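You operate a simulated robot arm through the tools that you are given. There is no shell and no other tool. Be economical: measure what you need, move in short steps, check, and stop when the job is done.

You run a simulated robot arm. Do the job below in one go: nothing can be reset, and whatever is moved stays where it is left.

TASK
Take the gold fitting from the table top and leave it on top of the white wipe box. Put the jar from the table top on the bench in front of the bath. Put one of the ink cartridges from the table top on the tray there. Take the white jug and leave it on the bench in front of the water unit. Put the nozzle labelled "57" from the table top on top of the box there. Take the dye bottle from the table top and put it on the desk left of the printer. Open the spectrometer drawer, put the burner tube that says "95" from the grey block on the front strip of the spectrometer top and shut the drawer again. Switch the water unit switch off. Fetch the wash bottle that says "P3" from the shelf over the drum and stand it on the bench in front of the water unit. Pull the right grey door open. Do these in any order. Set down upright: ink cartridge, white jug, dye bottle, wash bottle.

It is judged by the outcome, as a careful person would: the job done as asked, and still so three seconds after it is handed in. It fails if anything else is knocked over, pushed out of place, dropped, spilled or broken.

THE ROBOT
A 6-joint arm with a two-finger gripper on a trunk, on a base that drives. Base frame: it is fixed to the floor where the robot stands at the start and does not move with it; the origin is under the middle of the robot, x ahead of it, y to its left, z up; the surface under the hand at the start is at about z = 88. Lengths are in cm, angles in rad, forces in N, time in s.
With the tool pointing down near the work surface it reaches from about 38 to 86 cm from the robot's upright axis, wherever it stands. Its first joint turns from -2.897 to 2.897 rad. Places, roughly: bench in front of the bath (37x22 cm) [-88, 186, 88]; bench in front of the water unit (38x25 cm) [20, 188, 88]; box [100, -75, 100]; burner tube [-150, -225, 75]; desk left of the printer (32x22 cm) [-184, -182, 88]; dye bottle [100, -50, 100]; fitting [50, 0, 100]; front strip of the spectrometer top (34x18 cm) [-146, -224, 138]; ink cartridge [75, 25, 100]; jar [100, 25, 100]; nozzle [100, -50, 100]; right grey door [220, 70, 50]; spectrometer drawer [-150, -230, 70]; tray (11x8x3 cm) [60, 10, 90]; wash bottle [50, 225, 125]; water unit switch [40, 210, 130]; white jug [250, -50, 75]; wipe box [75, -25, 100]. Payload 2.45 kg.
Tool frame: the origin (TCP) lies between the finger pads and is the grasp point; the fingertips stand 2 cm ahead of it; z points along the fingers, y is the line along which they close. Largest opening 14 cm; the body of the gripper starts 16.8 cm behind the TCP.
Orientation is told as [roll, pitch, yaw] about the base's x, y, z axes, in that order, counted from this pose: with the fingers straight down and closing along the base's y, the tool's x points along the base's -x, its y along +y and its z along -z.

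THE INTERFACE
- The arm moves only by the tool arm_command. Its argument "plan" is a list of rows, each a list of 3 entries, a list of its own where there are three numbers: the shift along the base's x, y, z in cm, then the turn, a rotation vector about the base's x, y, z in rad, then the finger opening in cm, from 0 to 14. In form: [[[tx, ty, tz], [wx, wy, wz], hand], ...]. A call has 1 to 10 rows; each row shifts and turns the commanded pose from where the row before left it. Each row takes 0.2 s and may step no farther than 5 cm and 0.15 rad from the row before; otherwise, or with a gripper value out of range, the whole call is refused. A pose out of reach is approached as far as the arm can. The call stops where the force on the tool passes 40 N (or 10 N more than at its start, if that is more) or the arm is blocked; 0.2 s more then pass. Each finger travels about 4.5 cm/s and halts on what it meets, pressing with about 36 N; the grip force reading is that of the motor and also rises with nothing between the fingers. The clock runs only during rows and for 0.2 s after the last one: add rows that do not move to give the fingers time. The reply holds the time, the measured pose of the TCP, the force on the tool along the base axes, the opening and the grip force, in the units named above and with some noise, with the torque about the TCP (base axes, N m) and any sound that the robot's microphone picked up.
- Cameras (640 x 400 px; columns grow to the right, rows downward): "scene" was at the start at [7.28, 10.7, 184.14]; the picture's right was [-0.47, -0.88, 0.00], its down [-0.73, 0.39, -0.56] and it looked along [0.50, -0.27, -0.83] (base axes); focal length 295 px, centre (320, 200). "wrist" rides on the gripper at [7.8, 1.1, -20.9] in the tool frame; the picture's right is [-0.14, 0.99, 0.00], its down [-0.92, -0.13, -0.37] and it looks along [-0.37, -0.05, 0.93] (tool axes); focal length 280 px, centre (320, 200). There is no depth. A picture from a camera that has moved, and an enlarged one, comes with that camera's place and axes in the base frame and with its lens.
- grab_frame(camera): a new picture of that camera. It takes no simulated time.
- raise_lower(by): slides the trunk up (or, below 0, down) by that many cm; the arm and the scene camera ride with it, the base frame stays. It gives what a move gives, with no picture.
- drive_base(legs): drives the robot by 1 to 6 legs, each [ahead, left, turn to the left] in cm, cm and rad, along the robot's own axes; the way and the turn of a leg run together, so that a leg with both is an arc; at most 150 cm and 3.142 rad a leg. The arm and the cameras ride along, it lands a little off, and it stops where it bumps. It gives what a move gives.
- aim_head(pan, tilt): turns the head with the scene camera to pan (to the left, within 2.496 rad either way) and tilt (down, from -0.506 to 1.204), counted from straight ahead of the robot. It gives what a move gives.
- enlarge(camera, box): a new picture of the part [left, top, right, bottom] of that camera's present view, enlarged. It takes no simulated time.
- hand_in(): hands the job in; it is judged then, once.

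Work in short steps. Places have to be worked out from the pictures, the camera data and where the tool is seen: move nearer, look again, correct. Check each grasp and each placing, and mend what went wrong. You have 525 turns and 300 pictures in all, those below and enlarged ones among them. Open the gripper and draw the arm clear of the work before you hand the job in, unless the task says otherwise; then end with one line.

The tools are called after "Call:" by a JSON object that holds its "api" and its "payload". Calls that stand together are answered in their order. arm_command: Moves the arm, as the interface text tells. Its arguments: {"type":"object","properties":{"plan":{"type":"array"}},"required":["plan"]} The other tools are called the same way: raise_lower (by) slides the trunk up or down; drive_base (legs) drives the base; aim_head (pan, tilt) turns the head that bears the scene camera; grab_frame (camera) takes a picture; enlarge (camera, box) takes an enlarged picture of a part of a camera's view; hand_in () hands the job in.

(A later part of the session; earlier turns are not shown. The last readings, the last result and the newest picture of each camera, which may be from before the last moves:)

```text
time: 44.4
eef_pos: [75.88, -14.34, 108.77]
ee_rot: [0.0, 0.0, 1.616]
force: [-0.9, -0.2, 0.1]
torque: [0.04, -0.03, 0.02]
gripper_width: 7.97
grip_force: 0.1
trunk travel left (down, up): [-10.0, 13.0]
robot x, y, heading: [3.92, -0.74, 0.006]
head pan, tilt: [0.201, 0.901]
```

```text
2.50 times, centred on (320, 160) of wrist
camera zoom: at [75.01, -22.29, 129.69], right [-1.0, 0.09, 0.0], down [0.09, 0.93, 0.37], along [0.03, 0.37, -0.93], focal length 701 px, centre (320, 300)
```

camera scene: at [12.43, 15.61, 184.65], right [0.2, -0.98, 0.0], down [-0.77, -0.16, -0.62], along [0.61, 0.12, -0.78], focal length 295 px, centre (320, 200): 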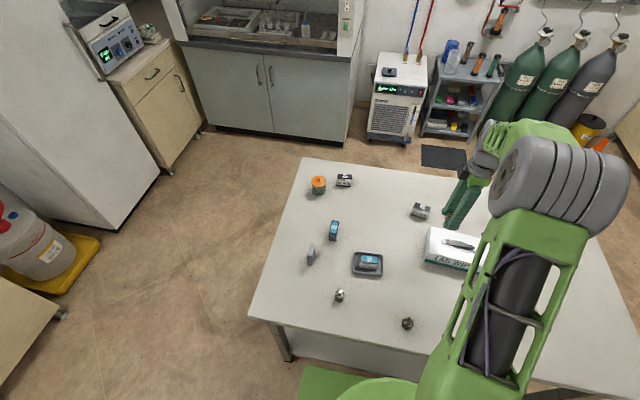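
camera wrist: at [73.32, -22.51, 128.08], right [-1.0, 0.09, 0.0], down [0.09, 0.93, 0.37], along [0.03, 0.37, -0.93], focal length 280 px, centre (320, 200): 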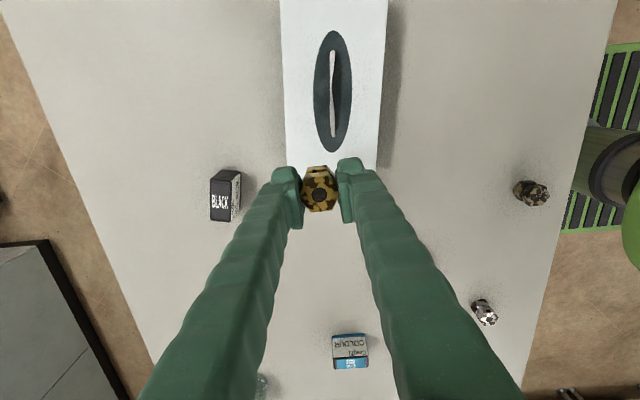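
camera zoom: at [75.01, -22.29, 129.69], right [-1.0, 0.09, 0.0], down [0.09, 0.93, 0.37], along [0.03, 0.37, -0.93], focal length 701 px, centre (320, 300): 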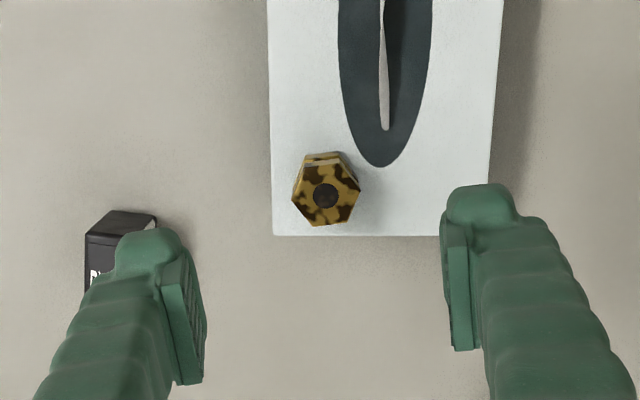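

The fitting rests on the box. Next the jar: I raise the hand, back off and drive round to the left side of the table.

Call:
{"api": "arm_command", "payload": {"plan": [[[-3, 0, 4], [0, 0, 0], 8], [[-4, 0, 3], [0, 0, 0], 8], [[-4, 0, 3], [0, 0, 0], 8], [[-4.9, 0, 0], [0, 0, 0], 8], [[-4.9, 0, 0], [0, 0, 0], 8]]}}

Call:
{"api": "drive_base", "payload": {"legs": [[-8, 0, 0], [0, 95, 0], [79, 0, 0]]}}

Call:
{"api": "aim_head", "payload": {"pan": -1.2, "tilt": 0.8}}

Call:
{"api": "grab_frame", "payload": {"camera": "scene"}}

```text
time: 45.6
eef_pos: [54.72, -14.53, 118.57]
ee_rot: [-0.001, -0.001, 1.615]
force: [-0.3, -0.1, 0.2]
torque: [0.01, -0.05, 0.0]
gripper_width: 7.98
grip_force: 0.0
trunk travel left (down, up): [-10.0, 13.0]
robot x, y, heading: [4.08, -0.0, 0.004]
head pan, tilt: [0.201, 0.901]
```

```text
time: 58.8
eef_pos: [124.17, 83.33, 118.65]
ee_rot: [0.001, 0.0, 1.634]
force: [0.5, -0.9, -0.6]
torque: [-0.01, 0.03, 0.03]
gripper_width: 7.98
grip_force: 0.0
trunk travel left (down, up): [-10.0, 13.0]
robot x, y, heading: [73.42, 97.02, 0.019]
head pan, tilt: [0.201, 0.901]
```

```text
time: 60.3
eef_pos: [124.08, 83.28, 118.61]
ee_rot: [0.001, -0.001, 1.634]
force: [0.4, -0.7, 0.2]
torque: [0.0, -0.02, 0.0]
gripper_width: 7.98
grip_force: 0.0
trunk travel left (down, up): [-10.0, 13.0]
robot x, y, heading: [73.05, 97.24, 0.018]
head pan, tilt: [-1.201, 0.799]
```

```text
263 pictures are left
camera scene: at [76.81, 103.7, 185.45], right [-0.93, -0.38, 0.0], down [-0.27, 0.66, -0.7], along [0.26, -0.65, -0.72], focal length 295 px, centre (320, 200)
```

scene: 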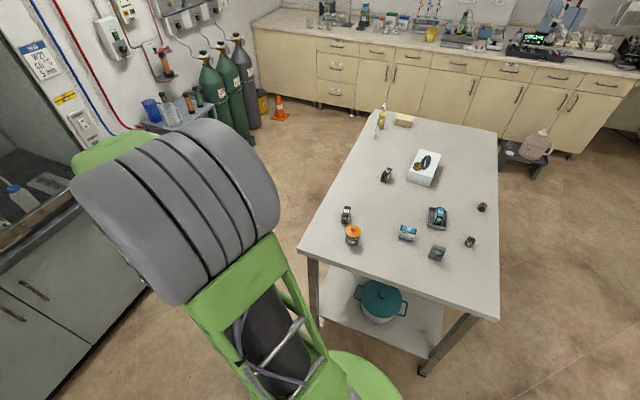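

I swing the hand toward the jar, keeping its orientation, and look with the wrist camera.

Call:
{"api": "arm_command", "payload": {"plan": [[[-2.7, -4.1, 0], [0, 0, 0], 10], [[-2.7, -4.1, 0], [0, 0, 0], 10], [[-2.7, -4.1, 0], [0, 0, 0], 10], [[-2.7, -4.1, 0], [0, 0, 0], 10], [[-2.7, -4.1, 0], [0, 0, 0], 12], [[-2.7, -4.1, 0], [0, 0, 0], 13], [[-2.7, -4.1, 0], [0, 0, 0], 13], [[-2.7, -4.1, 0], [0, 0, 0], 13], [[-2.7, -4.1, 0], [0, 0, 0], 13], [[-2.7, -4.1, 0], [0, 0, 0], 13]]}}

Call:
{"api": "arm_command", "payload": {"plan": [[[-2.7, -4.1, 0], [0, 0, 0], 13], [[-2.7, -4.1, 0], [0, 0, -0.06], 13], [[0, 0, -4], [0, 0, 0], 13], [[0, 0, -2], [0, 0, 0], 13], [[0, 0, 0], [0, 0, 0], 13]]}}

Call:
{"api": "grab_frame", "payload": {"camera": "wrist"}}

```text
time: 62.5
eef_pos: [97.21, 41.96, 118.63]
ee_rot: [-0.001, 0.0, 1.634]
force: [0.0, -0.4, -0.5]
torque: [0.04, -0.07, 0.02]
gripper_width: 13.01
grip_force: 0.0
trunk travel left (down, up): [-10.0, 13.0]
robot x, y, heading: [72.91, 96.98, 0.023]
head pan, tilt: [-1.201, 0.799]
```

```text
time: 63.7
eef_pos: [91.62, 34.14, 112.42]
ee_rot: [0.001, 0.0, 1.573]
force: [0.4, 0.2, 0.7]
torque: [-0.01, -0.03, 0.01]
gripper_width: 12.99
grip_force: 0.1
trunk travel left (down, up): [-10.0, 13.0]
robot x, y, heading: [73.3, 97.13, 0.019]
head pan, tilt: [-1.201, 0.799]
```

```text
262 pictures are left
camera wrist: at [90.65, 26.32, 133.49], right [-0.99, 0.14, 0.0], down [0.13, 0.92, 0.37], along [0.05, 0.36, -0.93], focal length 280 px, centre (320, 200)
```

wrist: 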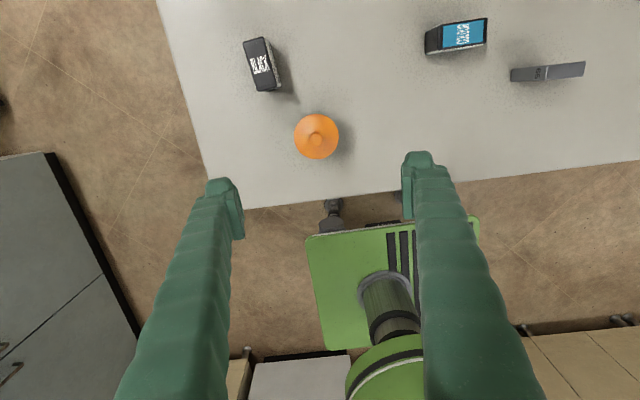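

Jar centre at (91.7, 31.3). Move over, descend, and grip its body.

Call:
{"api": "arm_command", "payload": {"plan": [[[0, -2.8, -2], [0, 0, 0], 11], [[0, 0, -4.5], [0, 0, 0], 11], [[0, 0, -4.5], [0, 0, 0], 11], [[0, 0, -4.5], [0, 0, 0], 11], [[0, 0, -4.4], [0, 0, 0], 11], [[0, 0, 0], [0, 0, 0], 3], [[0, 0, 0], [0, 0, 0], 0], [[0, 0, 0], [0, 0, 0], 0], [[0, 0, 0], [0, 0, 0], 0], [[0, 0, 0], [0, 0, 0], 0]]}}

Call:
{"api": "grab_frame", "payload": {"camera": "wrist"}}

```text
time: 65.9
eef_pos: [91.89, 31.32, 92.54]
ee_rot: [-0.001, -0.001, 1.572]
force: [1.0, 0.3, 0.8]
torque: [0.04, 0.02, -0.01]
gripper_width: 6.08
grip_force: 36.1
trunk travel left (down, up): [-10.0, 13.0]
robot x, y, heading: [72.86, 97.09, 0.016]
head pan, tilt: [-1.201, 0.799]
heard: snap
```

```text
261 pictures are left
camera wrist: at [90.78, 23.46, 113.4], right [-0.99, 0.14, 0.0], down [0.13, 0.92, 0.37], along [0.05, 0.36, -0.93], focal length 280 px, centre (320, 200)
```

wrist: 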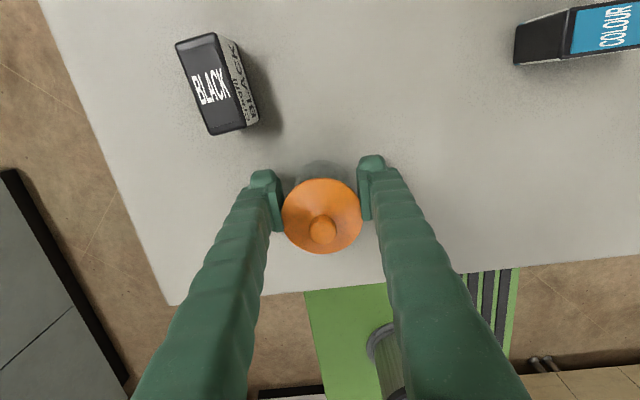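

A snap was heard; I look closely at the jar.

Call:
{"api": "enlarge", "payload": {"camera": "wrist", "box": [240, 130, 400, 270]}}

Call:
{"api": "enlarge", "payload": {"camera": "scene", "box": [300, 180, 480, 290]}}

```text
2.86 times, centred on (320, 200) of wrist
camera zoom: at [90.78, 23.46, 113.4], right [-0.99, 0.14, 0.0], down [0.13, 0.92, 0.37], along [0.05, 0.36, -0.93], focal length 801 px, centre (320, 200)
```

zoom: 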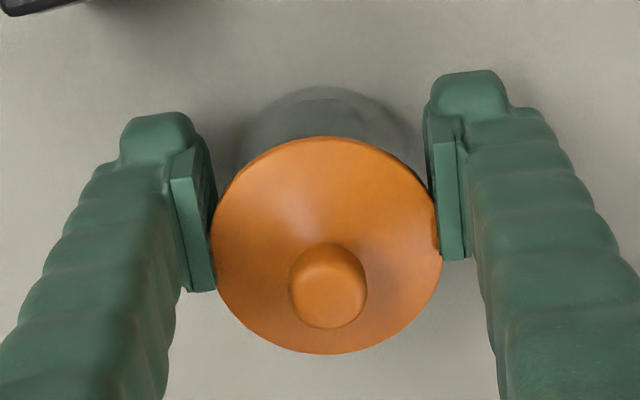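

```text
3.56 times, centred on (390, 235) of scene
camera zoom: at [76.82, 103.71, 185.45], right [-0.93, -0.38, 0.0], down [-0.27, 0.66, -0.7], along [0.26, -0.65, -0.72], focal length 1049 px, centre (71, 76)
```

zoom: 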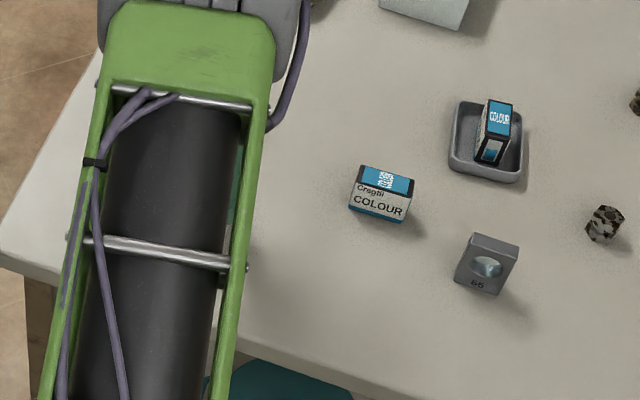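

The jar looks whole. I lift a little and check that body and lid come up together.

Call:
{"api": "arm_command", "payload": {"plan": [[[0, 0, 0.8], [0, 0, 0], 0], [[0, 0, 1.5], [0, 0, 0], 0], [[0, 0, 2], [0, 0, 0], 0], [[0, 0, 2], [0, 0, 0], 0], [[0, 0, 2], [0, 0, 0], 0], [[0, 0, 2], [0, 0, 0], 0]]}}

Call:
{"api": "enlarge", "payload": {"camera": "wrist", "box": [220, 110, 420, 290]}}

```text
time: 67.3
eef_pos: [91.8, 31.1, 103.13]
ee_rot: [-0.002, 0.001, 1.572]
force: [0.1, 0.3, 0.5]
torque: [-0.01, 0.0, 0.01]
gripper_width: 6.01
grip_force: 36.0
trunk travel left (down, up): [-10.0, 13.0]
robot x, y, heading: [73.03, 97.15, 0.017]
head pan, tilt: [-1.201, 0.799]
```

```text
2.22 times, centred on (320, 200) of wrist
camera zoom: at [90.58, 23.38, 124.1], right [-0.99, 0.14, 0.0], down [0.13, 0.92, 0.37], along [0.05, 0.36, -0.93], focal length 623 px, centre (320, 200)
```

zoom: 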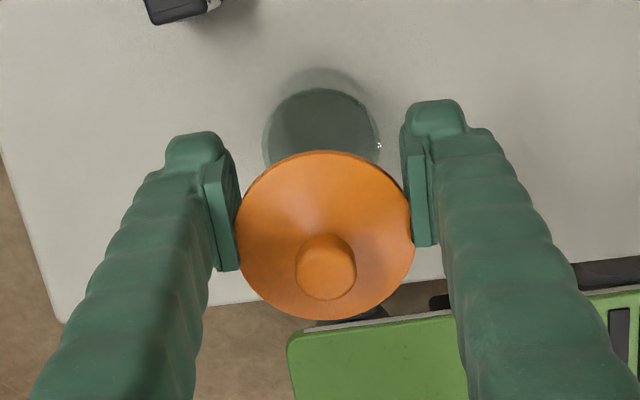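

Only the lid came up; the jar body stayed on the table. I lower the lid straight back onto the jar.

Call:
{"api": "arm_command", "payload": {"plan": [[[0, 0, -2.5], [0, 0, 0], 0], [[0, 0, -2.5], [0, 0, 0], 0], [[0, 0, -2.5], [0, 0, 0], 0], [[0, 0, -1.5], [0, 0, 0], 0], [[0, 0, -0.4], [0, 0, 0], 0]]}}

Call:
{"api": "enlarge", "payload": {"camera": "wrist", "box": [220, 110, 420, 290]}}

```text
time: 68.5
eef_pos: [91.69, 31.42, 93.52]
ee_rot: [-0.001, 0.001, 1.572]
force: [1.4, 0.0, -0.1]
torque: [-0.03, 0.0, -0.01]
gripper_width: 6.03
grip_force: 36.1
trunk travel left (down, up): [-10.0, 13.0]
robot x, y, heading: [73.24, 97.14, 0.017]
head pan, tilt: [-1.201, 0.799]
```

```text
2.22 times, centred on (320, 200) of wrist
camera zoom: at [90.59, 23.56, 114.46], right [-0.99, 0.14, 0.0], down [0.13, 0.92, 0.37], along [0.05, 0.37, -0.93], focal length 623 px, centre (320, 200)
```

zoom: 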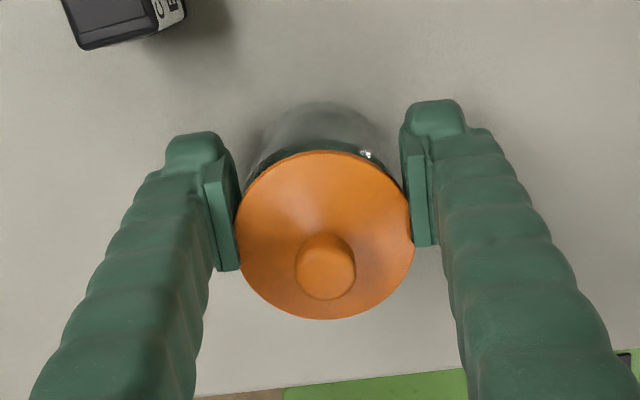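

Call:
{"api": "arm_command", "payload": {"plan": [[[0, 0, -0.4], [0, 0, 0], 0], [[0, 0, -0.3], [0, 0, 0], 0], [[0, 0, -0.3], [0, 0, 0], 0], [[0, 0, -0.3], [0, 0, 0], 0]]}}

```text
time: 69.5
eef_pos: [91.61, 31.28, 92.51]
ee_rot: [-0.001, 0.003, 1.573]
force: [-1.6, 0.7, 17.8]
torque: [0.6, 0.33, 0.02]
gripper_width: 6.01
grip_force: 35.8
trunk travel left (down, up): [-10.0, 13.0]
robot x, y, heading: [72.92, 96.98, 0.018]
head pan, tilt: [-1.201, 0.799]
heard: snap
```

The lid snapped back on. I open, go lower so the pads hold the body under the lid.

Call:
{"api": "arm_command", "payload": {"plan": [[[0, 0, 0.1], [0, 0, 0], 7.5], [[0, 0, 0], [0, 0, 0], 9], [[0, 0, -0.8], [0, 0, 0], 9], [[0, 0, -0.8], [0, 0, 0], 9], [[0, 0, -0.5], [0, 0, 0], 9], [[0, 0, 0], [0, 0, 0], 9]]}}

Call:
{"api": "enlarge", "payload": {"camera": "wrist", "box": [220, 110, 420, 290]}}

```text
time: 70.9
eef_pos: [91.65, 31.13, 90.27]
ee_rot: [0.0, 0.0, 1.572]
force: [0.2, 0.0, -0.2]
torque: [-0.01, -0.01, 0.02]
gripper_width: 8.99
grip_force: 0.1
trunk travel left (down, up): [-10.0, 13.0]
robot x, y, heading: [72.87, 96.83, 0.019]
head pan, tilt: [-1.201, 0.799]
```

```text
2.22 times, centred on (320, 200) of wrist
camera zoom: at [90.65, 23.34, 111.19], right [-0.99, 0.14, 0.0], down [0.13, 0.92, 0.37], along [0.05, 0.36, -0.93], focal length 623 px, centre (320, 200)
```

zoom: 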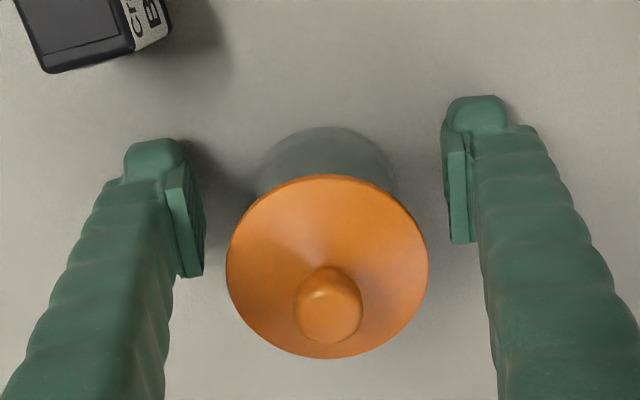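

Call:
{"api": "arm_command", "payload": {"plan": [[[0, 0, 0], [0, 0, 0], 5], [[0, 0, 0], [0, 0, 0], 4], [[0, 0, 0], [0, 0, 0], 3], [[0, 0, 0], [0, 0, 0], 0], [[0, 0, 0], [0, 0, 0], 0]]}}

Call:
{"api": "enlarge", "payload": {"camera": "wrist", "box": [220, 110, 420, 290]}}

```text
time: 72.1
eef_pos: [91.79, 31.12, 90.26]
ee_rot: [0.0, 0.0, 1.572]
force: [-0.9, 0.2, 0.7]
torque: [0.03, 0.0, -0.03]
gripper_width: 6.06
grip_force: 36.4
trunk travel left (down, up): [-10.0, 13.0]
robot x, y, heading: [73.22, 96.89, 0.015]
head pan, tilt: [-1.201, 0.799]
```

```text
2.22 times, centred on (320, 200) of wrist
camera zoom: at [90.64, 23.34, 111.19], right [-0.99, 0.14, 0.0], down [0.13, 0.92, 0.37], along [0.05, 0.36, -0.93], focal length 623 px, centre (320, 200)
```

zoom: 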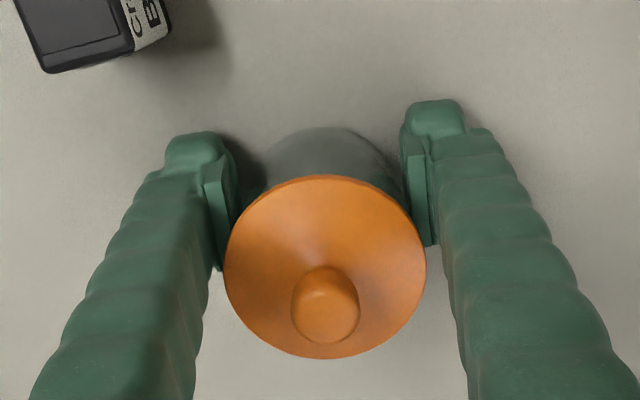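

No snap this time; the body is gripped. Lift gently and look.

Call:
{"api": "arm_command", "payload": {"plan": [[[0, 0, 0.6], [0, 0, 0], 0], [[0, 0, 1.2], [0, 0, 0], 0], [[0, 0, 2], [0, 0, 0], 0], [[0, 0, 2], [0, 0, 0], 0], [[0, 0, 2], [0, 0, 0], 0], [[0, 0, 2], [0, 0, 0], 0]]}}

Call:
{"api": "grab_frame", "payload": {"camera": "wrist"}}

```text
time: 73.5
eef_pos: [91.81, 31.43, 100.0]
ee_rot: [0.0, 0.0, 1.572]
force: [0.1, 0.1, -3.5]
torque: [-0.03, -0.01, 0.05]
gripper_width: 6.03
grip_force: 35.9
trunk travel left (down, up): [-10.0, 13.0]
robot x, y, heading: [73.25, 97.45, 0.02]
head pan, tilt: [-1.201, 0.799]
```

```text
254 pictures are left
camera wrist: at [90.65, 23.56, 120.99], right [-0.99, 0.14, 0.0], down [0.13, 0.92, 0.37], along [0.05, 0.36, -0.93], focal length 280 px, centre (320, 200)
```

wrist: 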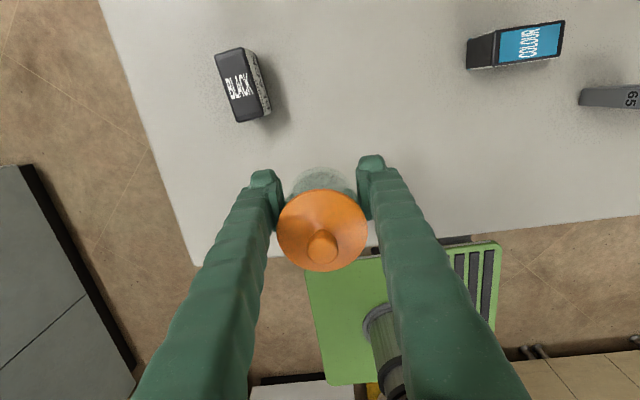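

The whole jar is up (3.5 N). I raise and tuck the arm, then drive away from the table, turning towards the bath bench.

Call:
{"api": "arm_command", "payload": {"plan": [[[0, 0, 4], [0, 0, 0], 0], [[0, 1, 4], [0, 0, 0], 0], [[0, 2, 4], [0, 0, 0], 0], [[-0.8, 3.5, 3], [0, 0, 0], 0], [[-1, 4.5, 0], [0, 0, 0], 0], [[-1, 4.5, 0], [0, 0, 0], 0], [[-1, 3, 0], [0, 0, 0], 0]]}}

Call:
{"api": "drive_base", "payload": {"legs": [[-103, 0, 0], [0, 0, 1.43], [0, 0, 1.43]]}}

Call:
{"api": "grab_frame", "payload": {"camera": "wrist"}}

Call:
{"api": "grab_frame", "payload": {"camera": "scene"}}

```text
time: 75.1
eef_pos: [87.95, 49.98, 114.76]
ee_rot: [0.0, 0.0, 1.573]
force: [-0.3, 0.8, -4.2]
torque: [-0.05, 0.01, 0.01]
gripper_width: 6.03
grip_force: 35.7
trunk travel left (down, up): [-10.0, 13.0]
robot x, y, heading: [72.87, 96.81, 0.019]
head pan, tilt: [-1.201, 0.799]
```

```text
time: 87.5
eef_pos: [-30.43, 146.23, 114.88]
ee_rot: [0.0, 0.0, -1.867]
force: [0.1, 0.0, -4.4]
torque: [0.05, -0.02, -0.01]
gripper_width: 6.0
grip_force: 36.0
trunk travel left (down, up): [-10.0, 13.0]
robot x, y, heading: [-29.95, 96.98, 2.865]
head pan, tilt: [-1.201, 0.799]
```

```text
253 pictures are left
camera wrist: at [-27.13, 153.36, 135.76], right [0.91, -0.42, 0.0], down [-0.39, -0.84, 0.37], along [-0.15, -0.33, -0.93], focal length 280 px, centre (320, 200)
```

wrist: 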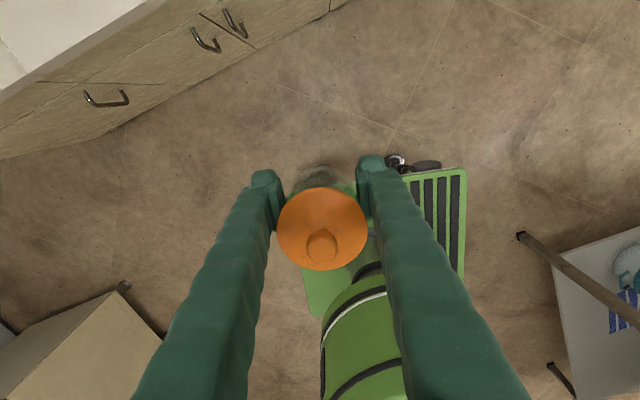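

```text
252 pictures are left
camera scene: at [-35.54, 91.73, 185.45], right [1.0, 0.09, 0.0], down [0.06, -0.71, -0.7], along [-0.06, 0.69, -0.72], focal length 295 px, centre (320, 200)
```

scene: 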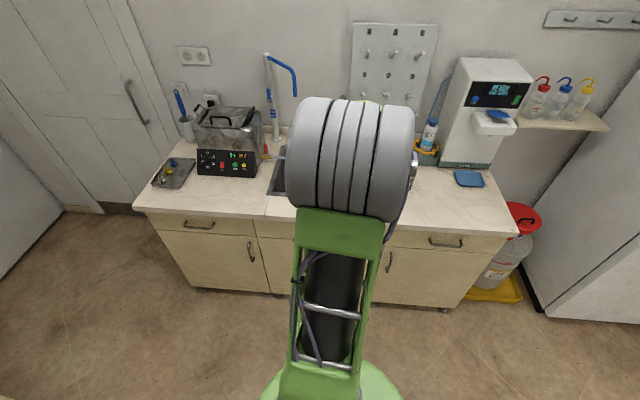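

The bench in front of the bath is free around (−90, 186). Drive alongside.

Call:
{"api": "drive_base", "payload": {"legs": [[59, 0, 0]]}}

Call:
{"api": "grab_frame", "payload": {"camera": "wrist"}}

Call:
{"api": "grab_frame", "payload": {"camera": "scene"}}

```text
time: 90.8
eef_pos: [-85.44, 162.28, 114.8]
ee_rot: [-0.001, -0.002, -1.873]
force: [0.1, -0.4, -4.3]
torque: [0.06, -0.02, -0.01]
gripper_width: 5.94
grip_force: 36.8
trunk travel left (down, up): [-10.0, 13.0]
robot x, y, heading: [-85.16, 113.01, 2.859]
head pan, tilt: [-1.201, 0.799]
```

```text
251 pictures are left
camera wrist: at [-82.1, 169.44, 135.75], right [0.9, -0.43, 0.0], down [-0.4, -0.84, 0.37], along [-0.16, -0.33, -0.93], focal length 280 px, centre (320, 200)
```

wrist: 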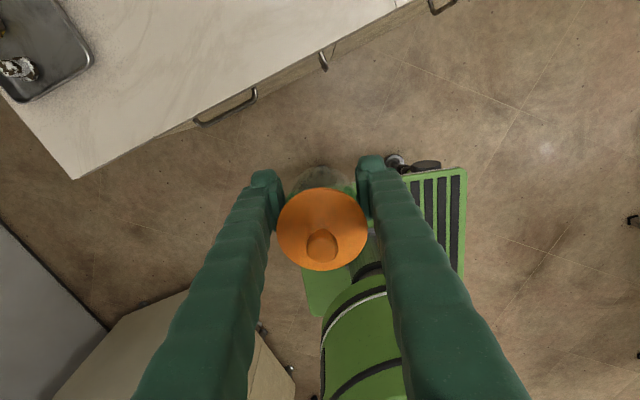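

```text
250 pictures are left
camera scene: at [-90.86, 107.87, 185.45], right [1.0, 0.08, 0.0], down [0.06, -0.71, -0.7], along [-0.06, 0.69, -0.72], focal length 295 px, centre (320, 200)
```

scene: 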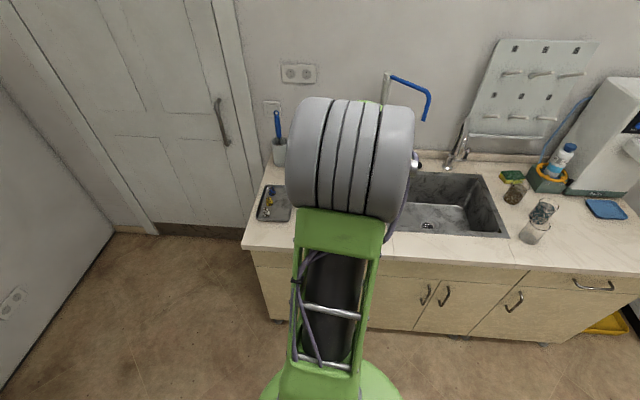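

I move the jar over the bench to (−90, 182) and look again.

Call:
{"api": "arm_command", "payload": {"plan": [[[-1, 4.5, 0], [0, 0, 0], 0], [[-1, 4.5, 0], [0, 0, 0], 0], [[-1, 4.5, 0], [0, 0, 0], 0], [[-1, 4.5, 0], [0, 0, 0], 0], [[0, 1.9, -4], [0, 0, 0], 0], [[0, 0, -4], [0, 0, 0], 0], [[0, 0, 0], [0, 0, 0], 0]]}}

Call:
{"api": "grab_frame", "payload": {"camera": "wrist"}}

Call:
{"api": "aim_head", "payload": {"pan": -1.45, "tilt": 0.8}}

Call:
{"api": "grab_frame", "payload": {"camera": "scene"}}

```text
time: 92.4
eef_pos: [-89.41, 181.95, 106.78]
ee_rot: [-0.001, -0.001, -1.875]
force: [-0.1, 0.1, -3.9]
torque: [0.01, -0.02, 0.03]
gripper_width: 5.93
grip_force: 35.9
trunk travel left (down, up): [-10.0, 13.0]
robot x, y, heading: [-84.97, 112.71, 2.857]
head pan, tilt: [-1.201, 0.799]
```

```text
249 pictures are left
camera wrist: at [-86.02, 189.07, 127.78], right [0.9, -0.43, 0.0], down [-0.4, -0.84, 0.37], along [-0.16, -0.33, -0.93], focal length 280 px, centre (320, 200)
```

wrist: 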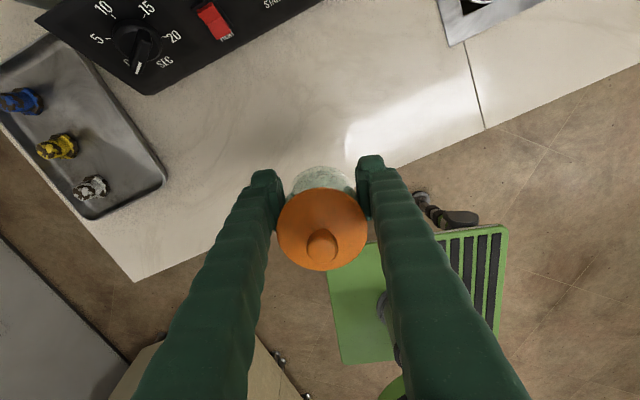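

```text
time: 93.2
eef_pos: [-89.26, 181.92, 106.9]
ee_rot: [0.0, 0.0, -1.873]
force: [0.1, 0.5, -3.3]
torque: [0.04, 0.0, -0.02]
gripper_width: 5.93
grip_force: 35.7
trunk travel left (down, up): [-10.0, 13.0]
robot x, y, heading: [-85.04, 113.13, 2.852]
head pan, tilt: [-1.45, 0.799]
```

```text
248 pictures are left
camera scene: at [-88.8, 107.78, 185.45], right [0.99, -0.16, 0.0], down [-0.12, -0.71, -0.7], along [0.11, 0.69, -0.72], focal length 295 px, centre (320, 200)
```

scene: 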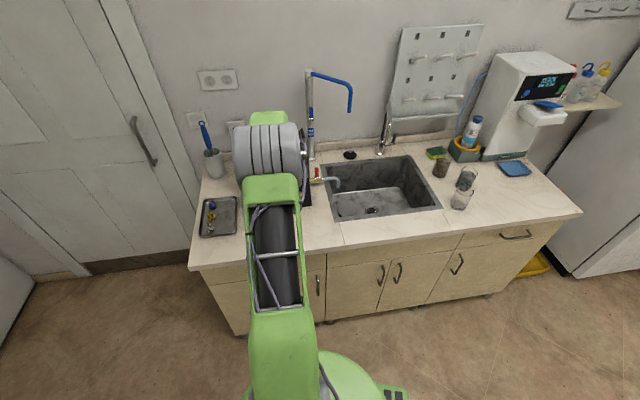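

The bench front edge is at y≈176, bath front at ≈198. I shift 2 cm further in and lower.

Call:
{"api": "arm_command", "payload": {"plan": [[[0, 2, -2], [0, 0, 0], 0], [[0, 0, -4], [0, 0, 0], 0], [[0, 0, -4], [0, 0, 0], 0], [[0, 0, -3.5], [0, 0, 0], 0], [[0, 0, -1.5], [0, 0, 0], 0], [[0, 0, -0.5], [0, 0, 0], 0], [[0, 0, -0.3], [0, 0, 0], 0]]}}

Call:
{"api": "arm_command", "payload": {"plan": [[[0, 0, -0.25], [0, 0, 0], 0], [[0, 0, -0.25], [0, 0, 0], 0], [[0, 0, -0.25], [0, 0, 0], 0]]}}

```text
time: 94.8
eef_pos: [-89.31, 184.29, 90.89]
ee_rot: [0.0, 0.0, -1.873]
force: [0.2, -0.1, -3.2]
torque: [0.04, -0.07, -0.05]
gripper_width: 5.9
grip_force: 35.3
trunk travel left (down, up): [-10.0, 13.0]
robot x, y, heading: [-84.97, 112.99, 2.854]
head pan, tilt: [-1.45, 0.799]
```

```text
time: 95.5
eef_pos: [-89.36, 184.16, 90.22]
ee_rot: [-0.001, -0.001, -1.872]
force: [-0.2, -1.0, 0.3]
torque: [-0.02, 0.08, -0.03]
gripper_width: 5.92
grip_force: 36.5
trunk travel left (down, up): [-10.0, 13.0]
robot x, y, heading: [-85.44, 112.94, 2.853]
head pan, tilt: [-1.45, 0.799]
```

Weight is now carried by the bench (force 0). Release with a small opening and rise.

Call:
{"api": "arm_command", "payload": {"plan": [[[0, 0, 0], [0, 0, 0], 7], [[0, 0, 0], [0, 0, 0], 9], [[0, 0, 0], [0, 0, 0], 9], [[0, 0, 3], [0, 0, 0], 9], [[0, 0, 4], [0, 0, 0], 9], [[0, 0, 4], [0, 0, 0], 9], [[0, -2, 4], [0, 0, 0], 9], [[0, -3, 4], [0, 0, 0], 9]]}}

Call:
{"api": "grab_frame", "payload": {"camera": "wrist"}}

```text
time: 97.3
eef_pos: [-89.72, 179.06, 109.55]
ee_rot: [0.0, 0.0, -1.873]
force: [-1.0, -0.7, -0.2]
torque: [0.08, 0.01, 0.04]
gripper_width: 9.02
grip_force: 0.0
trunk travel left (down, up): [-10.0, 13.0]
robot x, y, heading: [-85.2, 113.04, 2.86]
head pan, tilt: [-1.45, 0.799]
```

```text
247 pictures are left
camera wrist: at [-86.36, 186.16, 130.53], right [0.9, -0.43, 0.0], down [-0.4, -0.84, 0.37], along [-0.16, -0.33, -0.93], focal length 280 px, centre (320, 200)
```

wrist: 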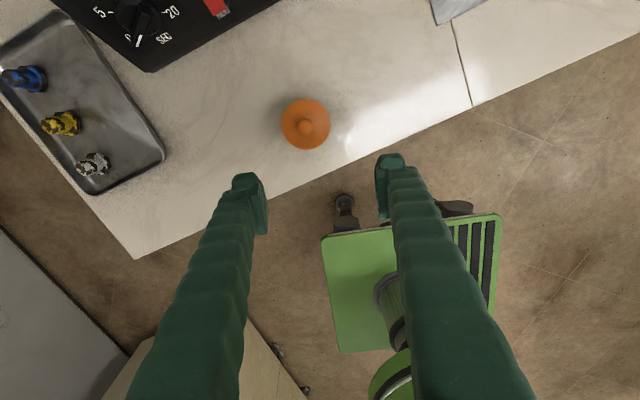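

The jar stands with lid on the bench. I tuck the arm and drive along to the water unit.

Call:
{"api": "arm_command", "payload": {"plan": [[[0, -4.5, 2], [0, 0, 0], 9], [[0, -4.5, 2], [0, 0, 0], 9], [[0, -4.5, 2], [0, 0, 0], 9], [[0, -4.5, 2], [0, 0, 0], 9]]}}

Call:
{"api": "drive_base", "payload": {"legs": [[-100, -26, 0]]}}

Call:
{"api": "aim_head", "payload": {"pan": -1.7, "tilt": 0.45}}

Call:
{"api": "grab_frame", "payload": {"camera": "scene"}}

```text
time: 98.3
eef_pos: [-89.41, 161.32, 117.12]
ee_rot: [0.001, -0.001, -1.874]
force: [-0.4, 0.7, 0.1]
torque: [0.07, -0.03, 0.04]
gripper_width: 9.03
grip_force: 0.1
trunk travel left (down, up): [-10.0, 13.0]
robot x, y, heading: [-85.43, 113.01, 2.857]
head pan, tilt: [-1.45, 0.799]
```

```text
time: 103.5
eef_pos: [11.5, 157.37, 117.11]
ee_rot: [0.001, 0.0, -1.897]
force: [0.1, -0.4, 0.3]
torque: [0.04, 0.01, 0.02]
gripper_width: 9.02
grip_force: 0.0
trunk travel left (down, up): [-10.0, 13.0]
robot x, y, heading: [15.0, 109.18, 2.834]
head pan, tilt: [-1.45, 0.799]
```

```text
time: 104.4
eef_pos: [11.5, 157.52, 116.95]
ee_rot: [0.001, 0.0, -1.898]
force: [0.3, -0.1, 0.5]
torque: [0.02, 0.02, 0.0]
gripper_width: 8.98
grip_force: 0.1
trunk travel left (down, up): [-10.0, 13.0]
robot x, y, heading: [14.33, 108.44, 2.832]
head pan, tilt: [-1.7, 0.45]
```

```text
246 pictures are left
camera scene: at [13.21, 104.11, 188.49], right [0.91, -0.42, 0.0], down [-0.19, -0.39, -0.9], along [0.38, 0.81, -0.44], focal length 295 px, centre (320, 200)
```

scene: 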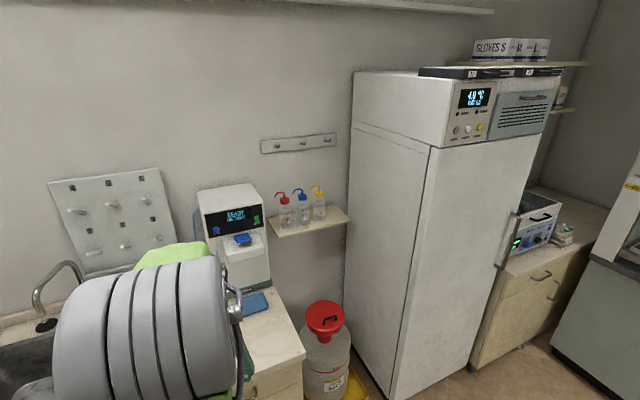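

Call:
{"api": "enlarge", "payload": {"camera": "scene", "box": [190, 160, 360, 270]}}

Call:
{"api": "enlarge", "payload": {"camera": "scene", "box": [190, 240, 400, 400]}}

```text
3.64 times, centred on (275, 215) of scene
camera zoom: at [13.21, 104.11, 188.49], right [0.91, -0.42, 0.0], down [-0.19, -0.39, -0.9], along [0.38, 0.81, -0.44], focal length 1073 px, centre (484, 146)
```

zoom: 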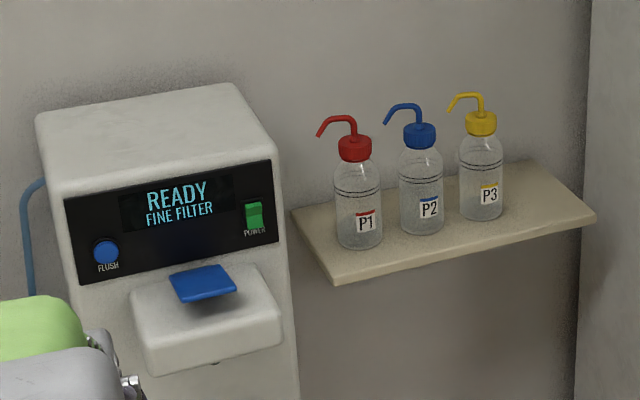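

```text
2.50 times, centred on (295, 320) of scene
camera zoom: at [13.21, 104.11, 188.49], right [0.91, -0.42, 0.0], down [-0.19, -0.39, -0.9], along [0.38, 0.81, -0.44], focal length 738 px, centre (382, -100)
```

zoom: 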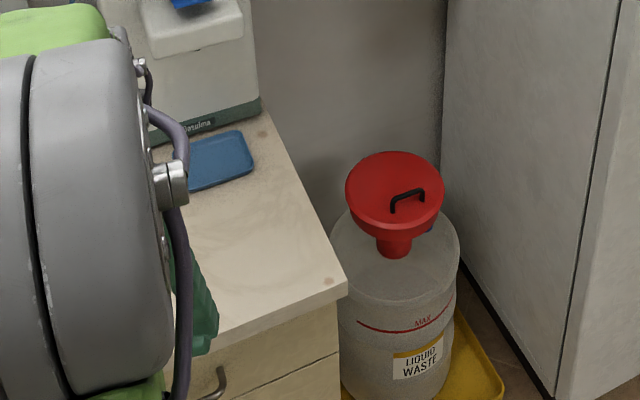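

P3 is the yellow-capped bottle on the right, roughly (62, 213) on a shelf at z≈120; the power rocker is on the unit's front at right. I drive closer to (48, 136).

Call:
{"api": "drive_base", "payload": {"legs": [[-23.7, -35.9, 0]]}}

Call:
{"api": "aim_head", "payload": {"pan": -1.3, "tilt": 0.55}}

Call:
{"api": "grab_frame", "payload": {"camera": "scene"}}

Call:
{"api": "grab_frame", "payload": {"camera": "wrist"}}

```text
time: 108.2
eef_pos: [46.71, 185.57, 117.0]
ee_rot: [0.0, -0.001, -1.899]
force: [1.8, 0.2, -0.1]
torque: [-0.01, 0.01, 0.01]
gripper_width: 9.0
grip_force: 0.0
trunk travel left (down, up): [-10.0, 13.0]
robot x, y, heading: [49.58, 136.45, 2.828]
head pan, tilt: [-1.7, 0.45]
```

```text
time: 109.1
eef_pos: [46.76, 185.6, 117.08]
ee_rot: [0.0, 0.001, -1.9]
force: [0.0, 0.6, 0.4]
torque: [0.01, -0.01, 0.0]
gripper_width: 9.01
grip_force: 0.1
trunk travel left (down, up): [-10.0, 13.0]
robot x, y, heading: [49.17, 136.53, 2.834]
head pan, tilt: [-1.3, 0.55]
```

```text
243 pictures are left
camera scene: at [44.71, 132.87, 187.59], right [1.0, -0.04, 0.0], down [-0.02, -0.52, -0.85], along [0.04, 0.85, -0.52], focal length 295 px, centre (320, 200)
```

scene: 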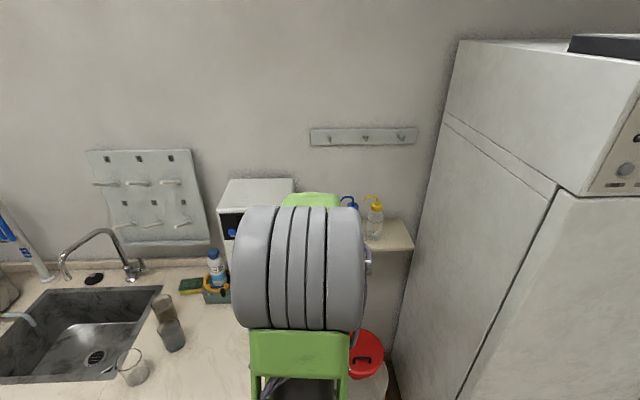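

```text
242 pictures are left
camera wrist: at [50.18, 192.6, 138.0], right [0.89, -0.45, 0.0], down [-0.42, -0.83, 0.37], along [-0.17, -0.33, -0.93], focal length 280 px, centre (320, 200)
```

wrist: 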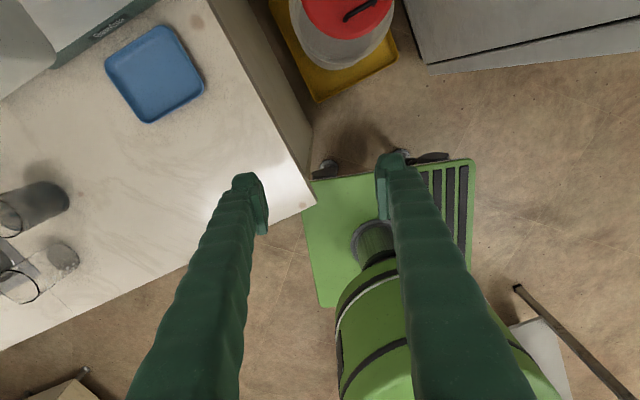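

Now I turn the hand about so the wrist camera looks toward the wall.

Call:
{"api": "arm_command", "payload": {"plan": [[[0, 0, 1], [0, 0, 0.149], 9], [[0, 0, 1], [0, 0, 0.149], 9], [[0, 0, 1], [0, 0, 0.149], 9], [[0, 0, 1], [0, 0, 0.149], 9], [[0, 0, 1], [0, 0, 0.149], 9], [[0, 0, 1], [0, 0, 0.149], 9], [[0, 0, 1], [0, 0, 0.149], 9], [[0, 0, 1], [0, 0, 0.149], 9], [[0, 0, 0], [0, 0, 0.149], 9], [[0, 0, 0], [0, 0, 0.149], 9]]}}

Call:
{"api": "arm_command", "payload": {"plan": [[[0, 0, 0], [0, 0, 0.149], 9], [[0, 0, 0], [0, 0, 0.149], 9], [[0, 0, 0], [0, 0, 0.149], 9], [[0, 0, 0], [0, 0, 0.149], 9], [[0, 0, 0], [0, 0, 0.149], 9], [[0, 0, 0], [0, 0, 0.149], 9], [[0, 0, 0], [0, 0, 0.149], 9], [[0, 0, 0], [0, 0, 0.149], 9], [[0, 0, 0], [0, 0, 0.149], 9], [[0, 0, 0], [0, 0, 0.149], 9]]}}

Call:
{"api": "grab_frame", "payload": {"camera": "wrist"}}

```text
time: 111.3
eef_pos: [15.9, 169.08, 115.44]
ee_rot: [0.232, 0.043, -0.554]
force: [-1.1, 0.1, 0.2]
torque: [0.0, -0.03, -0.03]
gripper_width: 9.02
grip_force: 0.1
out of reach, approached as far as the arm can: row 1, 2, 3, 4, 5, 6, 7, 8, 9, 10
trunk travel left (down, up): [-10.0, 13.0]
robot x, y, heading: [49.31, 136.56, 2.831]
head pan, tilt: [-1.3, 0.55]
```

```text
time: 113.5
eef_pos: [10.56, 157.84, 98.34]
ee_rot: [0.205, 0.036, 0.948]
force: [-0.8, 0.1, -0.1]
torque: [-0.01, 0.03, 0.0]
gripper_width: 8.98
grip_force: 0.0
out of reach, approached as far as the arm can: row 1, 2, 3, 4, 5, 6, 7, 8, 9
trunk travel left (down, up): [-10.0, 13.0]
robot x, y, heading: [49.44, 137.11, 2.831]
head pan, tilt: [-1.3, 0.55]
```

```text
241 pictures are left
camera wrist: at [9.02, 150.2, 119.28], right [-0.7, 0.68, 0.2], down [0.71, 0.64, 0.3], along [0.08, 0.35, -0.93], focal length 280 px, centre (320, 200)
```

wrist: 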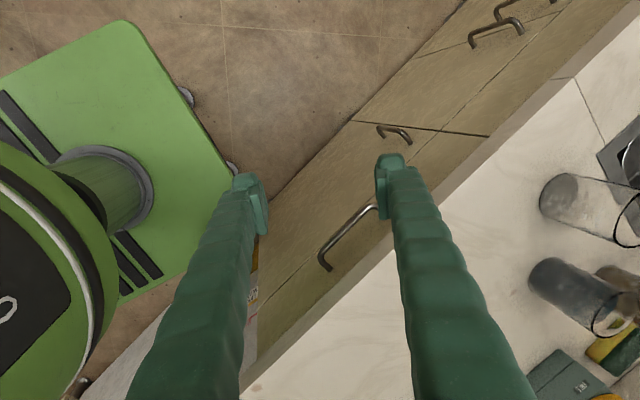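

The wrist ran into a joint limit and the arm drifted. I issue a still row to see where it stands.

Call:
{"api": "arm_command", "payload": {"plan": [[[0, 0, 0], [0, 0, 0], 9]]}}

Call:
{"api": "grab_frame", "payload": {"camera": "scene"}}

```text
time: 113.9
eef_pos: [10.52, 157.77, 98.33]
ee_rot: [0.204, 0.037, 0.95]
force: [0.2, -0.1, -0.1]
torque: [0.03, -0.01, -0.01]
gripper_width: 9.01
grip_force: 0.0
trunk travel left (down, up): [-10.0, 13.0]
robot x, y, heading: [49.82, 136.71, 2.834]
head pan, tilt: [-1.3, 0.55]
```

```text
240 pictures are left
camera scene: at [44.7, 132.88, 187.59], right [1.0, -0.04, 0.0], down [-0.02, -0.52, -0.85], along [0.04, 0.85, -0.52], focal length 295 px, centre (320, 200)
```

scene: 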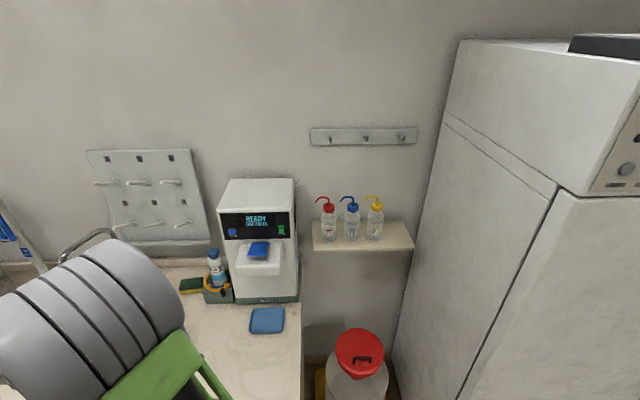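

The commanded pose resets to the actual one, good. The wrist should be turned the other way. I lift and level the hand first.

Call:
{"api": "arm_command", "payload": {"plan": [[[0, 0, 4], [0, 0, 0], 9], [[0, 0, 4], [-0.045, -0.095, 0], 9], [[0, 0, 4], [-0.045, -0.09, 0], 9], [[0, 0, 4], [0, 0, 0], 9], [[0, 0, 4], [0, 0, 0], 9]]}}

```text
time: 115.1
eef_pos: [13.21, 157.53, 111.2]
ee_rot: [0.061, 0.163, 0.95]
force: [0.3, -0.5, 0.0]
torque: [0.03, 0.06, 0.03]
gripper_width: 9.0
grip_force: 0.1
out of reach, approached as far as the arm can: row 1, 2, 3, 4, 5
trunk travel left (down, up): [-10.0, 13.0]
robot x, y, heading: [49.74, 137.24, 2.826]
head pan, tilt: [-1.3, 0.55]
```

Call:
{"api": "arm_command", "payload": {"plan": [[[-2, 0, 1], [0, 0, 0.12], 9], [[-2, 0, 1], [0, 0, 0.12], 9], [[-2, 0, 1], [0, 0, 0.12], 9]]}}

```text
time: 115.9
eef_pos: [7.71, 156.93, 109.99]
ee_rot: [0.073, 0.158, 1.313]
force: [0.4, 0.0, 0.0]
torque: [0.01, -0.01, -0.02]
gripper_width: 9.01
grip_force: 0.0
out of reach, approached as far as the arm can: row 1, 2, 3
trunk travel left (down, up): [-10.0, 13.0]
robot x, y, heading: [49.61, 137.12, 2.832]
head pan, tilt: [-1.3, 0.55]
```

Call:
{"api": "aim_head", "payload": {"pan": 0.1, "tilt": 0.9}}

Call:
{"api": "grab_frame", "payload": {"camera": "scene"}}

```text
time: 117.4
eef_pos: [7.67, 156.77, 109.94]
ee_rot: [0.074, 0.159, 1.309]
force: [-0.1, -1.0, 0.3]
torque: [0.0, -0.02, -0.01]
gripper_width: 9.01
grip_force: 0.0
trunk travel left (down, up): [-10.0, 13.0]
robot x, y, heading: [49.53, 136.92, 2.829]
head pan, tilt: [0.099, 0.901]
```

```text
239 pictures are left
camera scene: at [36.94, 125.51, 184.66], right [0.21, 0.98, 0.0], down [0.77, -0.17, -0.62], along [-0.61, 0.13, -0.78], focal length 295 px, centre (320, 200)
```

scene: 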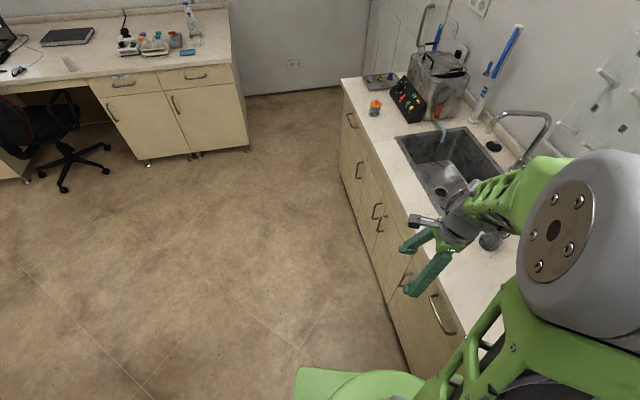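

The arm folded into an odd posture. I unwind by reversing: move back toward (47,185) while turning the hand negatively.

Call:
{"api": "arm_command", "payload": {"plan": [[[1, 1, 1], [0, 0, -0.149], 9], [[2, 1.5, 1], [0, 0, -0.149], 9], [[2, 1.5, 1], [0, 0, -0.149], 9], [[2, 1.5, 1], [0, 0, -0.149], 9], [[2, 1.5, 1], [0, 0, -0.149], 9], [[2, 1.5, 1], [0, 0, -0.149], 9], [[2, 1.5, 1], [0, 0, -0.149], 9], [[2, 1.5, 0], [0, 0, -0.149], 9], [[2, 1.5, 0], [0, 0, -0.149], 9], [[2, 1.5, 0], [0, 0, -0.149], 9]]}}

Call:
{"api": "grab_frame", "payload": {"camera": "scene"}}

```text
time: 119.6
eef_pos: [29.32, 170.33, 105.98]
ee_rot: [0.042, 0.144, -0.183]
force: [0.7, -0.4, 0.4]
torque: [0.0, 0.04, -0.03]
gripper_width: 9.0
grip_force: 0.0
out of reach, approached as far as the arm can: row 1, 2, 3, 4, 5, 6, 7, 8, 9, 10
trunk travel left (down, up): [-10.0, 13.0]
robot x, y, heading: [49.32, 137.03, 2.829]
head pan, tilt: [0.099, 0.901]
```

```text
238 pictures are left
camera scene: at [36.99, 125.5, 184.66], right [0.21, 0.98, 0.0], down [0.77, -0.17, -0.62], along [-0.61, 0.13, -0.78], focal length 295 px, centre (320, 200)
```

scene: 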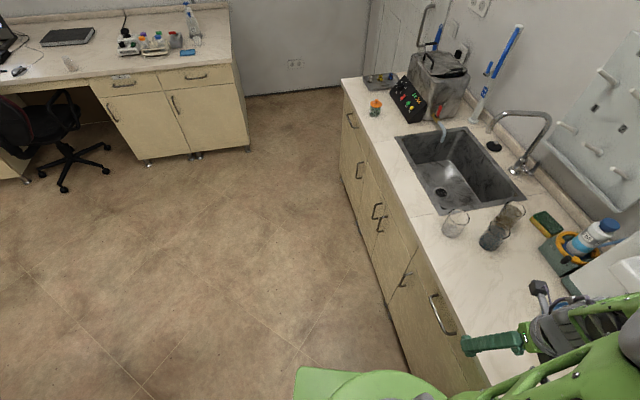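

Call:
{"api": "arm_command", "payload": {"plan": [[[-1, 3, 2], [0, 0, -0.1], 9], [[-1, 3, 2], [0, 0, -0.1], 9], [[-1, 3, 2], [0, 0, -0.1], 9], [[0, 3, 2], [0, 0, -0.1], 9], [[0, 2, 2], [-0.02, -0.07, -0.1], 9], [[0, 0, 2], [-0.02, -0.07, -0.1], 9], [[0, 0, 0], [0, 0, 0], 9]]}}

Call:
{"api": "grab_frame", "payload": {"camera": "scene"}}

```text
time: 121.2
eef_pos: [30.91, 182.03, 107.64]
ee_rot: [-0.02, 0.194, -0.769]
force: [0.5, 0.1, 0.1]
torque: [0.0, 0.01, -0.01]
gripper_width: 8.98
grip_force: 0.1
out of reach, approached as far as the arm can: row 1, 2, 3, 4, 5, 6
trunk travel left (down, up): [-10.0, 13.0]
robot x, y, heading: [49.65, 136.84, 2.829]
head pan, tilt: [0.099, 0.901]
```

```text
237 pictures are left
camera scene: at [36.94, 125.51, 184.66], right [0.21, 0.98, 0.0], down [0.77, -0.17, -0.62], along [-0.61, 0.13, -0.78], focal length 295 px, centre (320, 200)
```

scene: 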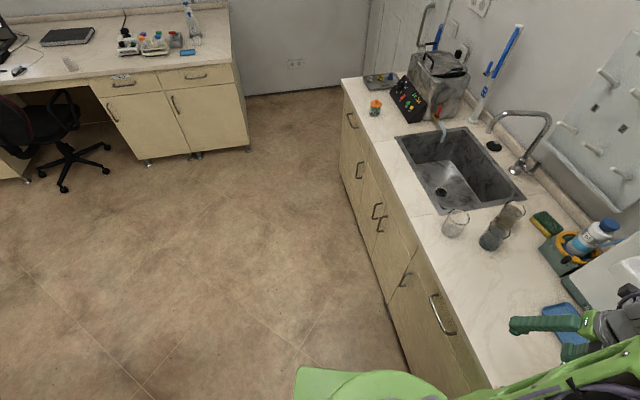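

Call:
{"api": "aim_head", "payload": {"pan": -0.7, "tilt": 0.9}}

Call:
{"api": "grab_frame", "payload": {"camera": "scene"}}

Call:
{"api": "grab_frame", "payload": {"camera": "wrist"}}

```text
time: 122.3
eef_pos: [30.75, 182.07, 107.54]
ee_rot: [-0.021, 0.193, -0.77]
force: [-0.4, 0.3, -0.2]
torque: [0.02, 0.02, 0.01]
gripper_width: 9.01
grip_force: 0.0
trunk travel left (down, up): [-10.0, 13.0]
robot x, y, heading: [49.82, 136.64, 2.83]
head pan, tilt: [-0.7, 0.901]
```

```text
236 pictures are left
camera scene: at [40.32, 130.3, 184.66], right [0.85, 0.53, 0.0], down [0.42, -0.66, -0.62], along [-0.33, 0.53, -0.78], focal length 295 px, centre (320, 200)
```

scene: 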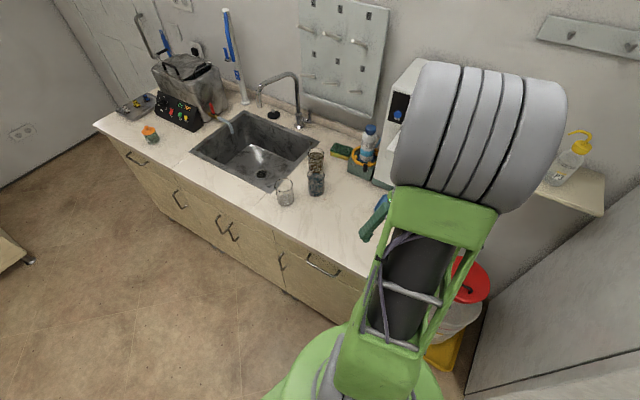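

```text
235 pictures are left
camera wrist: at [29.18, 185.6, 129.7], right [0.78, 0.62, -0.05], down [0.62, -0.76, 0.19], along [0.08, -0.17, -0.98], focal length 280 px, centre (320, 200)
```

wrist: 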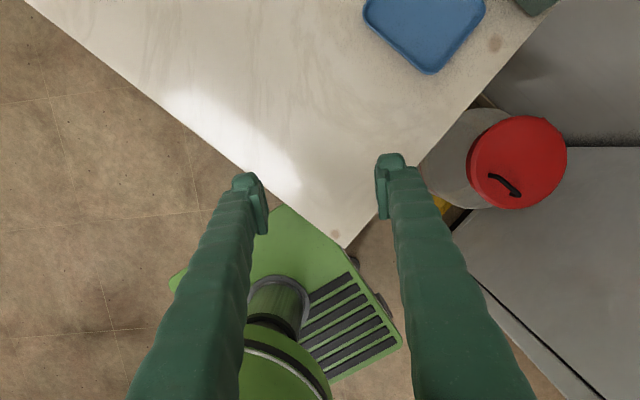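

The roll joint sits at its upper limit, so I keep turning the hand negatively, moving back to (45,184).

Call:
{"api": "arm_command", "payload": {"plan": [[[1.5, 0.3, 1], [0, 0, -0.149], 9], [[1.5, 0.3, 1], [0, 0, -0.149], 9], [[1.5, 0.3, 1], [0, 0, -0.149], 9], [[1.5, 0.3, 1], [0, 0, -0.149], 9], [[1.5, 0.3, 1], [0, 0, -0.149], 9], [[1.5, 0.3, 1], [0, 0, -0.149], 9], [[1.5, 0.3, 1], [0, 0, -0.149], 9], [[1.5, 0, 1], [0, 0, -0.149], 9], [[1.5, 0, 1], [0, 0, -0.149], 9], [[1.5, 0, 1], [0, 0, -0.149], 9]]}}

```text
time: 124.5
eef_pos: [53.76, 179.62, 105.48]
ee_rot: [-0.154, 0.219, -2.264]
force: [0.9, 0.9, 0.8]
torque: [-0.02, 0.02, 0.02]
gripper_width: 9.0
grip_force: 0.0
out of reach, approached as far as the arm can: row 1, 2, 3, 4, 5, 6, 7, 8, 9, 10
trunk travel left (down, up): [-10.0, 13.0]
robot x, y, heading: [49.67, 136.99, 2.829]
head pan, tilt: [-0.7, 0.901]
```

The limit may be the minimum radius at this height. I move outward (+y) and level the tool.

Call:
{"api": "arm_command", "payload": {"plan": [[[0, 3, 0], [-0.06, 0, 0], 9], [[0, 3, 0], [-0.07, 0.01, 0], 9], [[0, 3, 0], [-0.07, 0.01, 0], 9], [[0, 3, 1], [-0.07, 0, 0], 9], [[0, 2, 1], [0, 0, 0], 9], [[0, 0, 0], [0, 0, 0], 9]]}}

```text
time: 125.9
eef_pos: [54.44, 189.91, 101.42]
ee_rot: [-0.16, 0.0, -2.245]
force: [-0.2, 0.3, 0.4]
torque: [0.0, 0.05, -0.01]
gripper_width: 8.99
grip_force: 0.0
out of reach, approached as far as the arm can: row 1, 2, 3, 4
trunk travel left (down, up): [-10.0, 13.0]
robot x, y, heading: [49.37, 136.88, 2.834]
head pan, tilt: [-0.7, 0.901]
```

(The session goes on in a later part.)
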